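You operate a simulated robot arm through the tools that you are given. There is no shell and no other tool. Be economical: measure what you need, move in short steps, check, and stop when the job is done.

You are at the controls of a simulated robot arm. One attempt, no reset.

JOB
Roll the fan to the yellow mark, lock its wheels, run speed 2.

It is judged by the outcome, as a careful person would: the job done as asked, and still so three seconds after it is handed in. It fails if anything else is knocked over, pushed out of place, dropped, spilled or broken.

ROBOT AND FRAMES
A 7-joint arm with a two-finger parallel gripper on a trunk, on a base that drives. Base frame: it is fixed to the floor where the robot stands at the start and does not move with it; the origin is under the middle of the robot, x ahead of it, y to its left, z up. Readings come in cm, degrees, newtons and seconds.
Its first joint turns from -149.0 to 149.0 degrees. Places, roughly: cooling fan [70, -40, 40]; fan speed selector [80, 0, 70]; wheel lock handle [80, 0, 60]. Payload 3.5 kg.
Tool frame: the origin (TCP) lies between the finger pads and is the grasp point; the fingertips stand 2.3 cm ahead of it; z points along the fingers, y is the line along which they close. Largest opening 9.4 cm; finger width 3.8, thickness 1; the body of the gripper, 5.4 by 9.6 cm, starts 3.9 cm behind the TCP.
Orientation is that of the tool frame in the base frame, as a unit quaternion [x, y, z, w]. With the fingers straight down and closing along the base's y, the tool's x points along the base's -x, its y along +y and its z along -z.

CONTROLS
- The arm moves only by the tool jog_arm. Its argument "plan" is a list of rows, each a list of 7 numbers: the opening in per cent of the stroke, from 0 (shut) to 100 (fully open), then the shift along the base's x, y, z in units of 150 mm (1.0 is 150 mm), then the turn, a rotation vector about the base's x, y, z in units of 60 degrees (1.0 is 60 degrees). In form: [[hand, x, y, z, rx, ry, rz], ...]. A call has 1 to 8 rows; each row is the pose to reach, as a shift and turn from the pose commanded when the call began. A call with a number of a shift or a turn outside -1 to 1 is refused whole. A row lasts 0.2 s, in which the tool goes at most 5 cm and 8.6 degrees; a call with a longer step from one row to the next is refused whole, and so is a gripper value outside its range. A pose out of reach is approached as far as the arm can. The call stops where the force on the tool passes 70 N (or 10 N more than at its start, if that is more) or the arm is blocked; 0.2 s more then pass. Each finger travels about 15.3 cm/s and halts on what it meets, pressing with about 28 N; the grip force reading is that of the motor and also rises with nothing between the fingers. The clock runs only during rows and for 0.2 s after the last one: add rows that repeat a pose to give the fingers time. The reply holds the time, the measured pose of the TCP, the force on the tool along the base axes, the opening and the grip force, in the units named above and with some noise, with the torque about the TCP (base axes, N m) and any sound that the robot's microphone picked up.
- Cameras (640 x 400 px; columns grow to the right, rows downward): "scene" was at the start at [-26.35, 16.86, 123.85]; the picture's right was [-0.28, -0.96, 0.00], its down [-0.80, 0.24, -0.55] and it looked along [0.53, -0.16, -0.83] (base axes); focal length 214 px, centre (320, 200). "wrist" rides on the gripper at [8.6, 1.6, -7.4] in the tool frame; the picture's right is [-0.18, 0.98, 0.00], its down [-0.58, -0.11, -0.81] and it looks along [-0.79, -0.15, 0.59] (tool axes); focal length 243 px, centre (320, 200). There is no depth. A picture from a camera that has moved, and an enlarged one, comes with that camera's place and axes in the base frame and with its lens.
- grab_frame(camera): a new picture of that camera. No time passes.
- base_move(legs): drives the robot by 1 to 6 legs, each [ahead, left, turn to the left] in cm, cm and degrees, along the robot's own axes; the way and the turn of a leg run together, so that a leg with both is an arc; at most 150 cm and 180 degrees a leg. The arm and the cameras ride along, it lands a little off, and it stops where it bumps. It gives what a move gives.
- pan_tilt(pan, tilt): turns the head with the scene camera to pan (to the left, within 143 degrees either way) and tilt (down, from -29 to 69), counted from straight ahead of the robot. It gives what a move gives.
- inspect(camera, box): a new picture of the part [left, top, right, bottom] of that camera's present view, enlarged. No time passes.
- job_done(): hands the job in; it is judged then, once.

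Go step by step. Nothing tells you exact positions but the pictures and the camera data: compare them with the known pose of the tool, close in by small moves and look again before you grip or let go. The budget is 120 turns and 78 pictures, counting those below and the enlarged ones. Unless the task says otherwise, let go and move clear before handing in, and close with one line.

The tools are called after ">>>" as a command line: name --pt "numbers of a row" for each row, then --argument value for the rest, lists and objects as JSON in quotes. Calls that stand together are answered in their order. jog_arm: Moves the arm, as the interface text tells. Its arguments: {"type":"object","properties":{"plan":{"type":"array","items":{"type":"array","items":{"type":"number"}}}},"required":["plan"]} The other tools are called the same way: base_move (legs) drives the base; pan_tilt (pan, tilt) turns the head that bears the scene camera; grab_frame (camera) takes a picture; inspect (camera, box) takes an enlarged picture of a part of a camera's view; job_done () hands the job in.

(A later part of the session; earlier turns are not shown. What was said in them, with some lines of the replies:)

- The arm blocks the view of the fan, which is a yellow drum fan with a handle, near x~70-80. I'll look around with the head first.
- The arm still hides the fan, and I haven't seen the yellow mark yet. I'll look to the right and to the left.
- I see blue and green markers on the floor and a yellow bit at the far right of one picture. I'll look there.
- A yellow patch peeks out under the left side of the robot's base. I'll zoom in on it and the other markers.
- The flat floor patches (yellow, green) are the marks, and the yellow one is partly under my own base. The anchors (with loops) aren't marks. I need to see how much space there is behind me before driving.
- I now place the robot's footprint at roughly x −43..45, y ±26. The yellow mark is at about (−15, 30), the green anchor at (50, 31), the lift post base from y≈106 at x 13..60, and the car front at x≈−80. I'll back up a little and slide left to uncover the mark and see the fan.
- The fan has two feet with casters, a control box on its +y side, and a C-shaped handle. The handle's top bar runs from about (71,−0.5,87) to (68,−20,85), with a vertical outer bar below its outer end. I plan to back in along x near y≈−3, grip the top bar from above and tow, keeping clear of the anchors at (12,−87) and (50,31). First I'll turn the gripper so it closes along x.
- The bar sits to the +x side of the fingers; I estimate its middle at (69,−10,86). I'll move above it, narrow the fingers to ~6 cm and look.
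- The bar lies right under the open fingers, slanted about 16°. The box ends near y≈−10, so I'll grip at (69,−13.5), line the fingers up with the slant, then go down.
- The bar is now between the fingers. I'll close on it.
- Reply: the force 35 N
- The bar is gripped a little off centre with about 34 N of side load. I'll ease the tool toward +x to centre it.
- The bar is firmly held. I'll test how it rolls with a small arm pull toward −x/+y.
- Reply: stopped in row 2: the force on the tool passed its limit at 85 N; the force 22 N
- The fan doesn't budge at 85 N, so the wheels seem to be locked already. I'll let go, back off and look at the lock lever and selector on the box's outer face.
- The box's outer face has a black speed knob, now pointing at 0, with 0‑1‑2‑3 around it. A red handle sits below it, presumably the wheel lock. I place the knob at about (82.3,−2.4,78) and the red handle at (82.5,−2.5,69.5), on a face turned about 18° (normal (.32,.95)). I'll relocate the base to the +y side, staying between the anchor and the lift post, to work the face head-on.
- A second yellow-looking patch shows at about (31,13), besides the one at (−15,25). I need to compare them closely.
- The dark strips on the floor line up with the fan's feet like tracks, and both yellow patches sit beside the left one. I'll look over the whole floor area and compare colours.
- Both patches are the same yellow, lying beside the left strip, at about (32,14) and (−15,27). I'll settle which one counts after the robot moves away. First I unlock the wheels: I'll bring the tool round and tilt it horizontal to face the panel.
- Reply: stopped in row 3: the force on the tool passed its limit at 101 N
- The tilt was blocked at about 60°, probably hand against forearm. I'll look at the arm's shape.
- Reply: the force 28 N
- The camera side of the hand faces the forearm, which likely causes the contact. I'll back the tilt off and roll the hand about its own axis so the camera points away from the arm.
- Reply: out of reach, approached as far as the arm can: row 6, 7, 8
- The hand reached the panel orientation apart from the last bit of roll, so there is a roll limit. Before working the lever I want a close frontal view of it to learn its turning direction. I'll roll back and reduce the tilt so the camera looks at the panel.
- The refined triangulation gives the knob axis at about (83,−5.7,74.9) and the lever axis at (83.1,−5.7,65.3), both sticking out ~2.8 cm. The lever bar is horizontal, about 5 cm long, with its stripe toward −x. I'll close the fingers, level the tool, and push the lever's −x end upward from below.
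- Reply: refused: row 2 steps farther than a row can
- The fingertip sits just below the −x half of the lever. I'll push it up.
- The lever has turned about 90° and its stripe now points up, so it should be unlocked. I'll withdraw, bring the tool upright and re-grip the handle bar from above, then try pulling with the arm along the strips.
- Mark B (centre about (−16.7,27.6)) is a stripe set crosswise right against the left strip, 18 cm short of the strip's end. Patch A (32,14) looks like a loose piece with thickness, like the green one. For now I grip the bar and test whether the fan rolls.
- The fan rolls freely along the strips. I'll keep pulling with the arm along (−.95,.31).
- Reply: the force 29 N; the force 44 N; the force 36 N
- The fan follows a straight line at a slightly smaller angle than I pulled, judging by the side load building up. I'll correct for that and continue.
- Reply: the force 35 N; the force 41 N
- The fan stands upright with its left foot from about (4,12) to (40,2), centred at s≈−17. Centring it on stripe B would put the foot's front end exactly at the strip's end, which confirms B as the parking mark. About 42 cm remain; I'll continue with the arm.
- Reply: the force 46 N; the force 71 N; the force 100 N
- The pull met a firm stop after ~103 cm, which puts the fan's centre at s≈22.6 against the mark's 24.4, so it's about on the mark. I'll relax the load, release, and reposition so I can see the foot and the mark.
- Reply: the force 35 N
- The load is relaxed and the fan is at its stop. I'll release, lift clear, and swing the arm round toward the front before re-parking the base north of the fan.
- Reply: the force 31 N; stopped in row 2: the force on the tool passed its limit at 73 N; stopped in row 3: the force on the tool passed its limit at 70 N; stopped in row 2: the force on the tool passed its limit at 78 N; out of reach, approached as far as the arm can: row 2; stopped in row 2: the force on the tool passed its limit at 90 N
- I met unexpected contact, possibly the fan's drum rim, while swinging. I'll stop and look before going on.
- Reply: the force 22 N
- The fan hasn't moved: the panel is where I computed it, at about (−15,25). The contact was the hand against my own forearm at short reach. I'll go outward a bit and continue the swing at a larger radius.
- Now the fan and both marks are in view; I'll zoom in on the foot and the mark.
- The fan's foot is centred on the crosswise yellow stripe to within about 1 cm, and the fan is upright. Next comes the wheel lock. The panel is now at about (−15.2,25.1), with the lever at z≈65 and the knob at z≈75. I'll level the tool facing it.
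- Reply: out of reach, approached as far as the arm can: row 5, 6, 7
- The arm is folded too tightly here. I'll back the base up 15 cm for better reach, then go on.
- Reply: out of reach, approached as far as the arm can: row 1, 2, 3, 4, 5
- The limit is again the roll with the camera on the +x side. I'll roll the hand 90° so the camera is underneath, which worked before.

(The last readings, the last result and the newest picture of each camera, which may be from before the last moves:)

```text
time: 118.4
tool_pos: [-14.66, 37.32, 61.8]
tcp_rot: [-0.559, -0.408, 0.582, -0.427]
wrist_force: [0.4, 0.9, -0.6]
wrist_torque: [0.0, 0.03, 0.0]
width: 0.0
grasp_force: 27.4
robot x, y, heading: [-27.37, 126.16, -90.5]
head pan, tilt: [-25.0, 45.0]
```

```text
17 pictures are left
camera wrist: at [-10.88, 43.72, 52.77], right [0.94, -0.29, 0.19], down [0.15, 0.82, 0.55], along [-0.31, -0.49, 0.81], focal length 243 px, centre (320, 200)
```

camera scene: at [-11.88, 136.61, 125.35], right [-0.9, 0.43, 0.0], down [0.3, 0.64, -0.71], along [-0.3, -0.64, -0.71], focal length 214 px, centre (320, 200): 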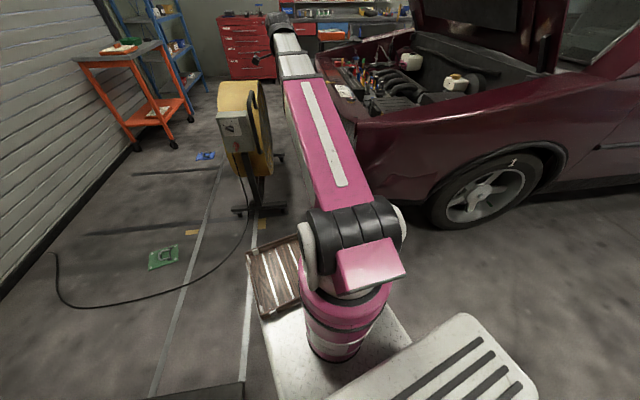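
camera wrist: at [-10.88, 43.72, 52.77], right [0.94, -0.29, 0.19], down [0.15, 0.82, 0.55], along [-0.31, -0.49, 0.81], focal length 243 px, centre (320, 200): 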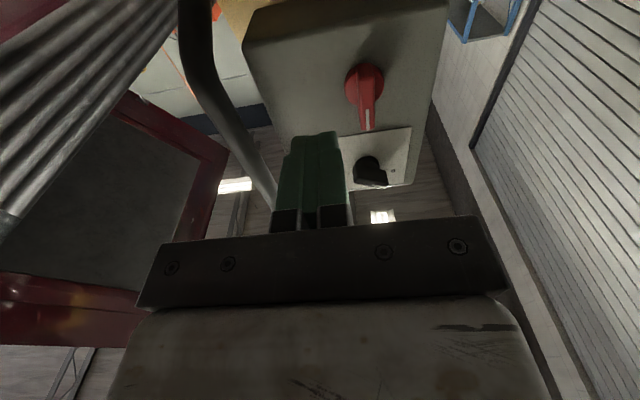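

Lever position confirmed at (−15.2,25.1,64.5), stripe up. I'll move in at its lower right and push its lower end toward +x, which turns the stripe back to the −x side (locked).

>>> jog_arm --pt "0 -0.06 -0.18 0 0 0 0" --pt "0 -0.12 -0.36 0 0 0 0" --pt "0 -0.176 -0.54 0 0 0 0"

>>> jog_arm --pt "0 0.08 -0.025 0 0 0 0" --pt "0 0.16 -0.05 0 0 0 0" --pt "0 0.24 -0.075 0 0 0 0" --pt "0 0.32 -0.1 0 0 0 0"

>>> grab_frame --camera "wrist"

```text
time: 119.2
tool_pos: [-17.25, 29.28, 61.94]
tcp_rot: [-0.56, -0.407, 0.583, -0.425]
wrist_force: [-0.3, -0.3, -0.1]
wrist_torque: [0.03, 0.02, -0.01]
width: 0.0
grasp_force: 28.2
robot x, y, heading: [-27.26, 126.42, -90.7]
head pan, tilt: [-25.0, 45.0]
```

```text
time: 120.2
tool_pos: [-12.4, 27.82, 61.84]
tcp_rot: [-0.56, -0.409, 0.581, -0.426]
wrist_force: [-3.5, 1.1, -5.4]
wrist_torque: [0.16, -0.15, -0.13]
width: 0.0
grasp_force: 28.1
robot x, y, heading: [-27.12, 126.16, -90.4]
head pan, tilt: [-25.0, 45.0]
```

```text
16 pictures are left
camera wrist: at [-8.66, 34.14, 52.94], right [0.94, -0.29, 0.19], down [0.15, 0.82, 0.55], along [-0.31, -0.49, 0.81], focal length 243 px, centre (320, 200)
```

wrist: 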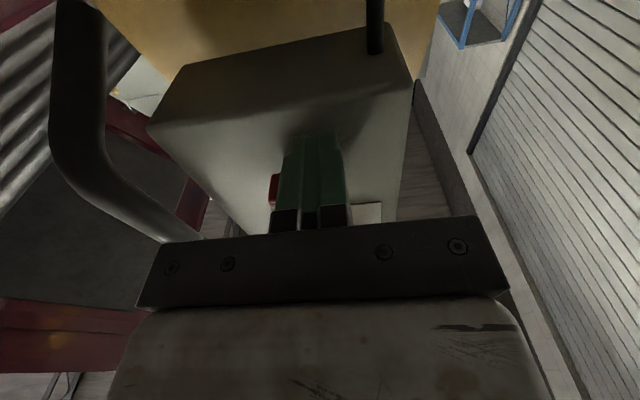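

>>> jog_arm --pt "0 0 0 0.02 0 0 0" --pt "0 0 0 0.04 0 0 0" --pt "0 0 0 0.04 0 0 0"

>>> jog_arm --pt "0 0.0 0.0 -0.1 0 0 0" --pt "0 0.05 0.16 -0.1 0 0 0" --pt "0 0.1 0.33 -0.1 0 0 0" --pt "0 0.15 0.5 -0.1 0 0 0" --pt "0 0.2 0.66 -0.1 0 0 0"

>>> inspect --camera "wrist" --box '[220, 0, 480, 200]'

```text
time: 121.2
tool_pos: [-12.32, 27.83, 61.93]
tcp_rot: [-0.564, -0.411, 0.576, -0.426]
wrist_force: [-1.0, -2.1, -12.4]
wrist_torque: [0.3, -0.05, -0.08]
width: 0.0
grasp_force: 27.4
robot x, y, heading: [-27.25, 126.51, -90.7]
head pan, tilt: [-25.0, 45.0]
stopped in row 3: the force on the tool passed its limit at 72 N (the readings are from after the stop); the commanded pose is now the measured one
```

```text
time: 122.4
tool_pos: [-9.3, 38.01, 60.72]
tcp_rot: [-0.564, -0.41, 0.577, -0.425]
wrist_force: [-0.5, 0.2, -0.1]
wrist_torque: [0.03, 0.0, 0.0]
width: 0.0
grasp_force: 27.8
robot x, y, heading: [-27.69, 126.45, -90.3]
head pan, tilt: [-25.0, 45.0]
```

```text
2.00 times, centred on (350, 100) of wrist
camera zoom: at [-5.58, 44.34, 51.83], right [0.94, -0.29, 0.19], down [0.14, 0.82, 0.56], along [-0.32, -0.49, 0.81], focal length 485 px, centre (260, 400)
```

zoom: 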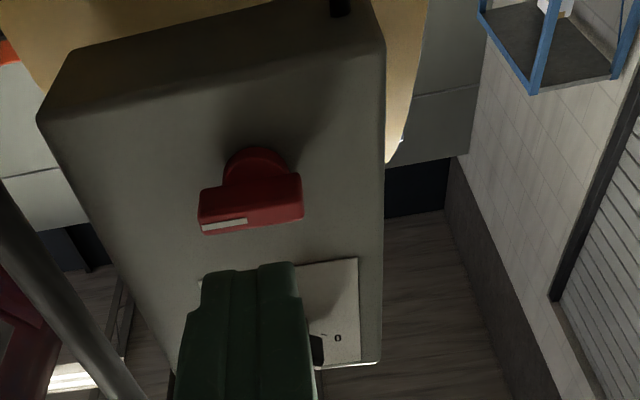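

The lever is horizontal again with its stripe to −x, against its stop, so the wheels are locked. Next is the speed knob: I'll roll the hand so the fingers straddle the knob bar (pointer at 0, about 63° left of up) and rise to its height.

>>> jog_arm --pt "10 0 0 0.12 0.04 0.125 0" --pt "20 0 0 0.24 0.08 0.25 0" --pt "30 0 0 0.36 0.12 0.375 0" --pt "40 0 0 0.48 0.158 0.5 0" --pt "50 -0.04 0 0.6 0.198 0.625 0" --pt "50 -0.08 0 0.72 0.238 0.75 0" --pt "50 -0.12 0 0.84 0.277 0.875 0" --pt "50 -0.14 -0.03 0.947 0.317 1.0 0"

>>> grab_frame --camera "wrist"

```text
time: 124.2
tool_pos: [-11.49, 37.28, 74.81]
tcp_rot: [-0.259, -0.653, 0.708, -0.07]
wrist_force: [1.0, 0.1, -1.3]
wrist_torque: [0.02, -0.02, -0.01]
width: 4.7
grasp_force: 0.1
robot x, y, heading: [-27.06, 126.4, -90.7]
head pan, tilt: [-25.0, 45.0]
```

```text
14 pictures are left
camera wrist: at [-16.11, 46.34, 69.18], right [0.59, -0.18, -0.79], down [0.67, 0.65, 0.35], along [0.45, -0.74, 0.5], focal length 243 px, centre (320, 200)
```

wrist: 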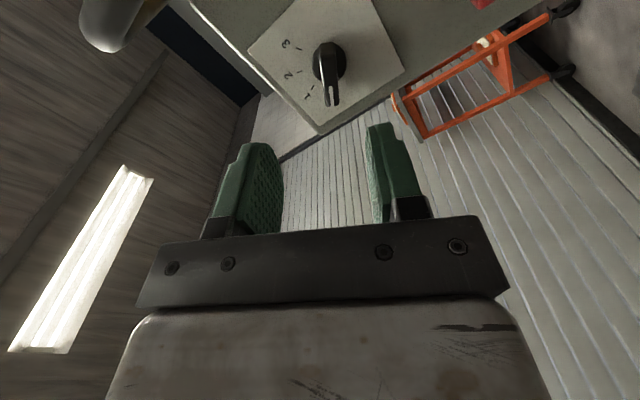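

The knob bar lies right in line with the finger gap. I'll advance 9.5 cm onto it.

>>> jog_arm --pt "50 -0.05 -0.2 0 0 0 0" --pt "50 -0.1 -0.4 0 0 0 0" --pt "50 -0.15 -0.54 0 0 0 0" --pt "50 -0.17 -0.61 0 0 0 0"

>>> grab_frame --camera "wrist"

```text
time: 125.2
tool_pos: [-13.97, 28.12, 74.86]
tcp_rot: [-0.26, -0.652, 0.708, -0.071]
wrist_force: [0.0, -0.9, 0.9]
wrist_torque: [0.0, 0.01, -0.02]
width: 4.68
grasp_force: 0.0
robot x, y, heading: [-27.55, 126.06, -90.6]
head pan, tilt: [-25.0, 45.0]
```

```text
13 pictures are left
camera wrist: at [-18.57, 37.13, 69.34], right [0.59, -0.18, -0.79], down [0.67, 0.65, 0.35], along [0.45, -0.74, 0.5], focal length 243 px, centre (320, 200)
```

wrist: 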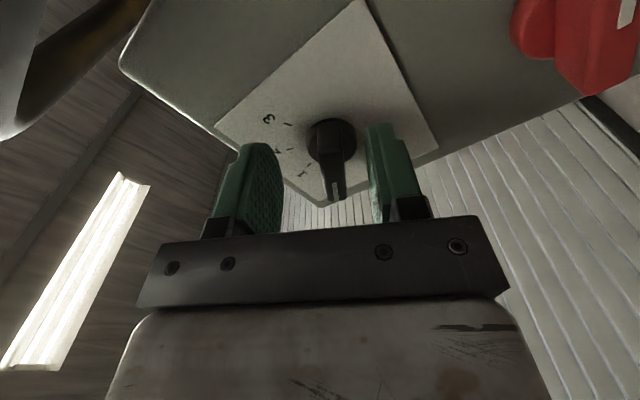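

>>> jog_arm --pt "50 0.02 -0.006 -0.03 0 0 0" --pt "30 0.02 -0.006 -0.03 0 0 0" --pt "15 0.02 -0.006 -0.03 0 0 0" --pt "5 0.02 -0.006 -0.03 0 0 0" --pt "0 0.02 -0.006 -0.03 0 0 0" --pt "0 0.02 -0.006 -0.03 0 0 0"

>>> grab_frame --camera "wrist"

```text
time: 126.6
tool_pos: [-13.73, 28.04, 74.34]
tcp_rot: [-0.259, -0.653, 0.708, -0.07]
wrist_force: [0.9, -0.6, -5.0]
wrist_torque: [0.03, -1.57, -0.43]
width: 1.23
grasp_force: 45.2
robot x, y, heading: [-27.63, 126.16, -90.6]
head pan, tilt: [-25.0, 45.0]
```

```text
12 pictures are left
camera wrist: at [-18.31, 37.07, 68.77], right [0.59, -0.18, -0.79], down [0.67, 0.65, 0.35], along [0.45, -0.74, 0.5], focal length 243 px, centre (320, 200)
```

wrist: 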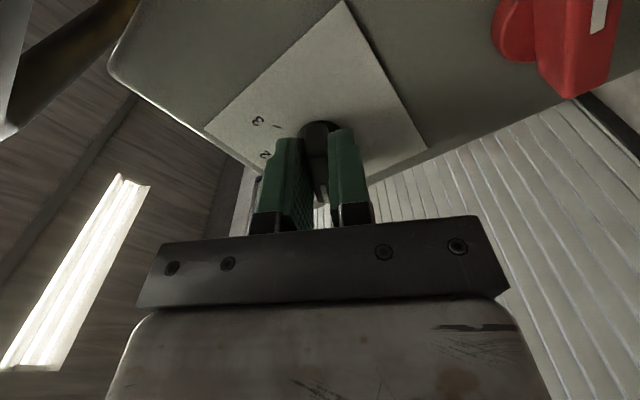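

Knob held. I'll turn it clockwise (as seen facing the panel) 60° first, then check.

>>> jog_arm --pt "0 0 0 0 -0.037 -0.119 0" --pt "0 0 0 0 -0.075 -0.239 0" --pt "0 0 0 0 -0.112 -0.358 0" --pt "0 0 0 0 -0.15 -0.477 0" --pt "0 0 0 0 -0.187 -0.596 0" --pt "0 0 0 0 -0.224 -0.716 0" --pt "0 0 0 0 -0.262 -0.835 0" --pt "0 0 0 0 -0.299 -0.954 0"

>>> inspect --camera "wrist" --box '[200, 40, 460, 240]'

```text
time: 128.4
tool_pos: [-13.37, 27.91, 74.19]
tcp_rot: [-0.552, -0.429, 0.583, -0.414]
wrist_force: [25.9, -23.8, -27.7]
wrist_torque: [-0.67, 0.31, -0.37]
width: 1.19
grasp_force: 45.0
robot x, y, heading: [-27.23, 126.46, -90.2]
head pan, tilt: [-25.0, 45.0]
```

```text
2.00 times, centred on (330, 140) of wrist
camera zoom: at [-10.12, 34.55, 65.23], right [0.95, -0.29, 0.14], down [0.16, 0.81, 0.57], along [-0.28, -0.52, 0.81], focal length 485 px, centre (300, 320)
```

zoom: 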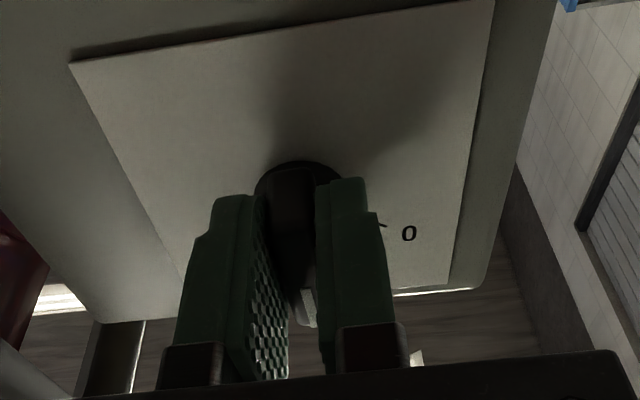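

>>> jog_arm --pt "0 0.015 -0.01 -0.015 -0.032 -0.103 0" --pt "0 0.025 -0.015 -0.025 -0.064 -0.206 0" --pt "0 0.025 -0.015 -0.025 -0.096 -0.309 0" --pt "0 0.025 -0.015 -0.025 -0.128 -0.41 0" --pt "0 0.025 -0.015 -0.025 -0.128 -0.41 0"

>>> jog_arm --pt "20 0 0 0 0 0 0" --pt "50 0 0 0 0 0 0" --pt "50 0 0 0 0 0 0"

>>> jog_arm --pt "50 0.05 0.16 0 0 0 0" --pt "50 0.1 0.32 0 0 0 0" --pt "50 0.15 0.48 0 0 0 0" --pt "50 0.2 0.64 0 0 0 0"

>>> grab_frame --camera "wrist"

```text
time: 129.6
tool_pos: [-13.26, 27.91, 74.13]
tcp_rot: [0.635, 0.289, -0.483, 0.529]
wrist_force: [23.5, -27.5, 34.8]
wrist_torque: [0.86, -0.07, 0.54]
width: 1.18
grasp_force: 45.0
robot x, y, heading: [-27.33, 126.39, -90.4]
head pan, tilt: [-25.0, 45.0]
```

```text
time: 130.4
tool_pos: [-13.35, 27.94, 74.05]
tcp_rot: [0.637, 0.289, -0.483, 0.528]
wrist_force: [0.3, 0.0, -0.9]
wrist_torque: [-0.02, -0.01, 0.01]
width: 4.71
grasp_force: 0.1
robot x, y, heading: [-27.24, 126.35, -90.5]
head pan, tilt: [-25.0, 45.0]
```

```text
time: 131.4
tool_pos: [-10.26, 37.46, 74.1]
tcp_rot: [0.636, 0.288, -0.483, 0.527]
wrist_force: [-0.2, 0.2, 0.2]
wrist_torque: [0.04, -0.02, 0.02]
width: 4.69
grasp_force: 0.1
robot x, y, heading: [-27.35, 125.77, -90.5]
head pan, tilt: [-25.0, 45.0]
```

```text
10 pictures are left
camera wrist: at [-3.37, 42.96, 66.49], right [0.79, -0.25, 0.56], down [-0.06, 0.88, 0.47], along [-0.6, -0.41, 0.68], focal length 243 px, centre (320, 200)
```

wrist: 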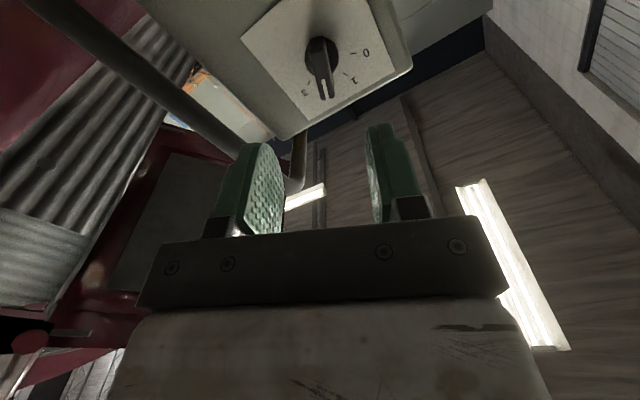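

>>> inspect --camera "wrist" --box '[230, 0, 430, 130]'

>>> inspect --camera "scene" --box '[190, 60, 330, 230]'

```text
3.08 times, centred on (330, 65) of wrist
camera zoom: at [-3.37, 42.96, 66.49], right [0.79, -0.25, 0.56], down [-0.06, 0.88, 0.47], along [-0.6, -0.41, 0.68], focal length 746 px, centre (289, 615)
```

zoom: 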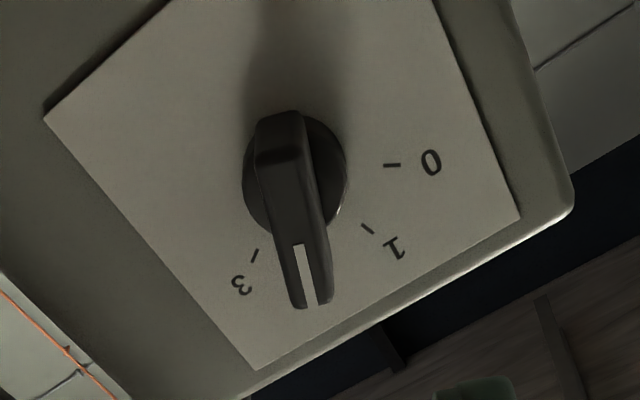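

```text
2.35 times, centred on (260, 145) of scene
camera zoom: at [-11.68, 151.64, 125.35], right [-0.9, 0.43, 0.0], down [0.3, 0.64, -0.71], along [-0.3, -0.64, -0.71], focal length 505 px, centre (461, 329)
```

zoom: 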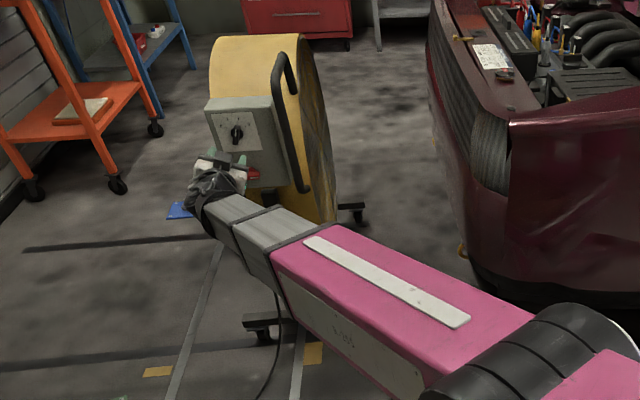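

The pointer sits at 2, between 1 and 3. No sound has been reported, so I'll move further clear, let time pass and check whether the blades turn.

>>> jog_arm --pt "50 0.05 0.16 0.05 0 0 0" --pt "50 0.1 0.32 0.1 0 0 0" --pt "50 0.15 0.48 0.3 0 0 0" --pt "50 0.15 0.6 0.5 0 0 0" --pt "50 0.15 0.6 0.75 0 0 0" --pt "50 0.15 0.6 1 0 0 0" --pt "50 0.15 0.6 1 0 0 0"

>>> pan_tilt --pan -15 --tilt 40

>>> grab_frame --camera "scene"

```text
time: 133.0
tool_pos: [-7.89, 46.65, 88.87]
tcp_rot: [0.637, 0.288, -0.483, 0.528]
wrist_force: [0.2, -0.1, -0.5]
wrist_torque: [-0.02, 0.01, 0.0]
width: 4.71
grasp_force: 0.1
robot x, y, heading: [-27.0, 126.03, -90.3]
head pan, tilt: [-25.0, 45.0]
```

```text
time: 133.7
tool_pos: [-7.96, 46.55, 88.88]
tcp_rot: [0.636, 0.289, -0.483, 0.528]
wrist_force: [-0.1, 1.5, 0.0]
wrist_torque: [0.0, 0.0, -0.03]
width: 4.69
grasp_force: 0.0
robot x, y, heading: [-27.51, 126.21, -90.6]
head pan, tilt: [-15.0, 40.0]
```

```text
7 pictures are left
camera scene: at [-10.46, 150.8, 126.08], right [-0.96, 0.27, 0.0], down [0.17, 0.62, -0.77], along [-0.21, -0.74, -0.64], focal length 214 px, centre (320, 200)
```

scene: 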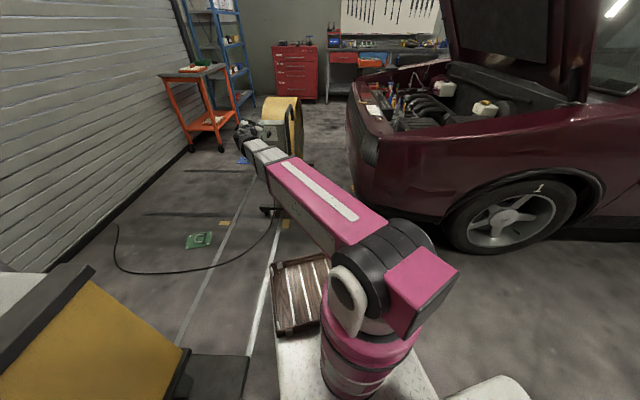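

The projected pointer angle is 21° right of up, exactly the "2" position; the ticks lie at 64, 21, −21 and −64°. As a last check I'll raise the wrist camera, unturn the tilt, and look obliquely into the drum to see whether the blades spin.

>>> jog_arm --pt "50 -0.1 0.1 0.1 0.12 -0.037 0" --pt "50 -0.2 0.1 0.2 0.24 -0.075 0" --pt "50 -0.3 0.1 0.3 0.36 -0.112 0" --pt "50 -0.45 0.1 0.4 0.48 -0.15 0" --pt "50 -0.6 0.1 0.5 0.6 -0.187 0" --pt "50 -0.75 0.1 0.6 0.72 -0.225 0" --pt "50 -0.9 0.1 0.7 0.84 -0.262 0" --pt "50 -1 0.1 0.8 0.954 -0.299 0"

>>> jog_arm --pt "50 -0.2 0 0 0.05 -0.016 0" --pt "50 -0.4 0 0 0.1 -0.031 0" --pt "50 -0.6 0 0 0.15 -0.047 0" --pt "50 -0.8 0 0 0.19 -0.06 0" --pt "50 -1 0 0 0.19 -0.06 0"

>>> jog_arm --pt "50 -0.2 0 0 0 0 0" --pt "50 -0.4 0 0 0 0 0" --pt "50 -0.6 0 0 0 0 0" --pt "50 -0.8 0 0 0 0 0"

>>> grab_frame --camera "wrist"

```text
time: 135.5
tool_pos: [-23.04, 48.06, 100.96]
tcp_rot: [0.875, 0.401, -0.184, 0.196]
wrist_force: [-0.2, 0.3, 0.5]
wrist_torque: [0.03, 0.01, -0.02]
width: 4.67
grasp_force: 0.0
robot x, y, heading: [-27.2, 126.31, -90.9]
head pan, tilt: [-15.0, 40.0]
```

```text
time: 136.7
tool_pos: [-38.13, 48.29, 101.35]
tcp_rot: [0.896, 0.411, -0.118, 0.121]
wrist_force: [-0.5, -1.0, -0.4]
wrist_torque: [-0.05, -0.03, 0.0]
width: 4.69
grasp_force: 0.0
robot x, y, heading: [-27.38, 126.17, -90.3]
head pan, tilt: [-15.0, 40.0]
```

```text
time: 137.7
tool_pos: [-50.25, 48.14, 101.08]
tcp_rot: [0.896, 0.411, -0.116, 0.121]
wrist_force: [0.0, -0.7, 0.1]
wrist_torque: [0.0, 0.0, -0.04]
width: 4.69
grasp_force: 0.0
robot x, y, heading: [-27.38, 126.26, -90.4]
head pan, tilt: [-15.0, 40.0]
```

```text
6 pictures are left
camera wrist: at [-42.6, 55.59, 105.59], right [0.64, -0.75, 0.18], down [-0.36, -0.09, 0.93], along [-0.68, -0.65, -0.33], focal length 243 px, centre (320, 200)
```

wrist: 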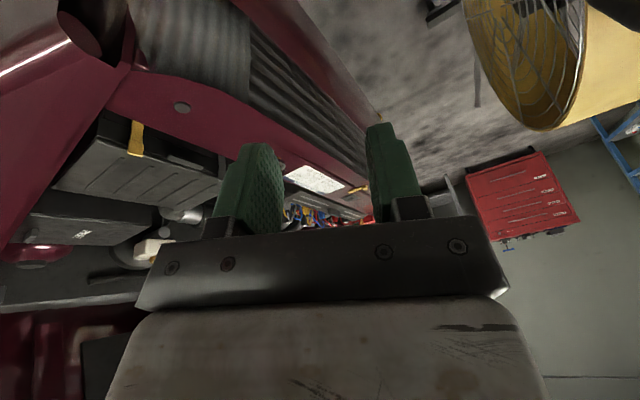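

The fan's front shows in the upper right. I'll zoom in twice with some time in between.

>>> inspect --camera "wrist" --box '[440, 0, 640, 130]'

>>> jog_arm --pt "50 0 0 0 0 0 0.0"

>>> inspect --camera "wrist" --box '[440, 0, 640, 130]'

```text
3.08 times, centred on (540, 65) of wrist
camera zoom: at [-42.6, 55.59, 105.59], right [0.64, -0.75, 0.18], down [-0.36, -0.09, 0.93], along [-0.68, -0.65, -0.33], focal length 746 px, centre (-357, 615)
```

zoom: 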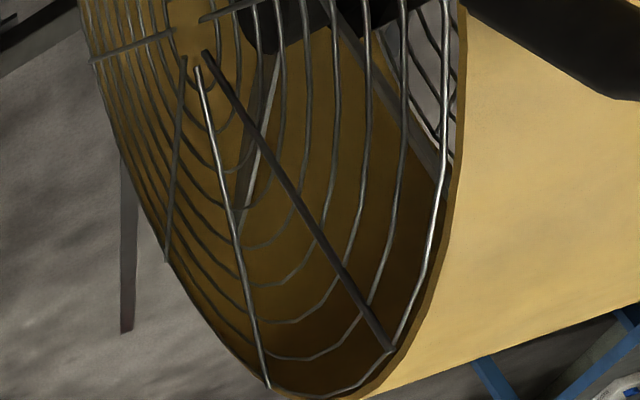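

```text
time: 138.1
tool_pos: [-50.09, 48.03, 101.12]
tcp_rot: [0.896, 0.412, -0.117, 0.122]
wrist_force: [-0.6, -0.8, 0.7]
wrist_torque: [0.02, 0.01, -0.03]
width: 4.7
grasp_force: 0.1
robot x, y, heading: [-27.18, 126.28, -90.4]
head pan, tilt: [-15.0, 40.0]
```

```text
3.08 times, centred on (540, 65) of wrist
camera zoom: at [-42.6, 55.6, 105.6], right [0.64, -0.75, 0.18], down [-0.36, -0.09, 0.93], along [-0.68, -0.65, -0.33], focal length 746 px, centre (-357, 615)
```

zoom: 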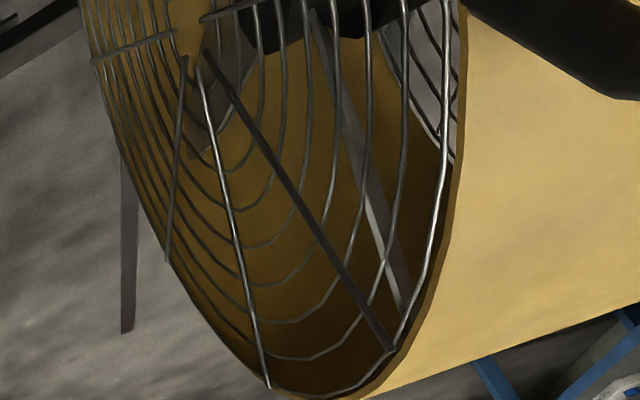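

The blade's position changed between the two pictures, so the fan is running. It's parked on the crosswise yellow stripe with its wheels locked and the knob at 2, and the arm is clear.

>>> job_done

```text
The job is handed in.
```

The fan is rolled to the yellow mark and centred on it to within about 1 cm. Its wheel lock is back in the position that held it firmly at the start, and it is running on speed 2. There were two yellow patches on the floor; I took the stripe crossing the fan's strip near its end as the mark, because the fan stops exactly there.
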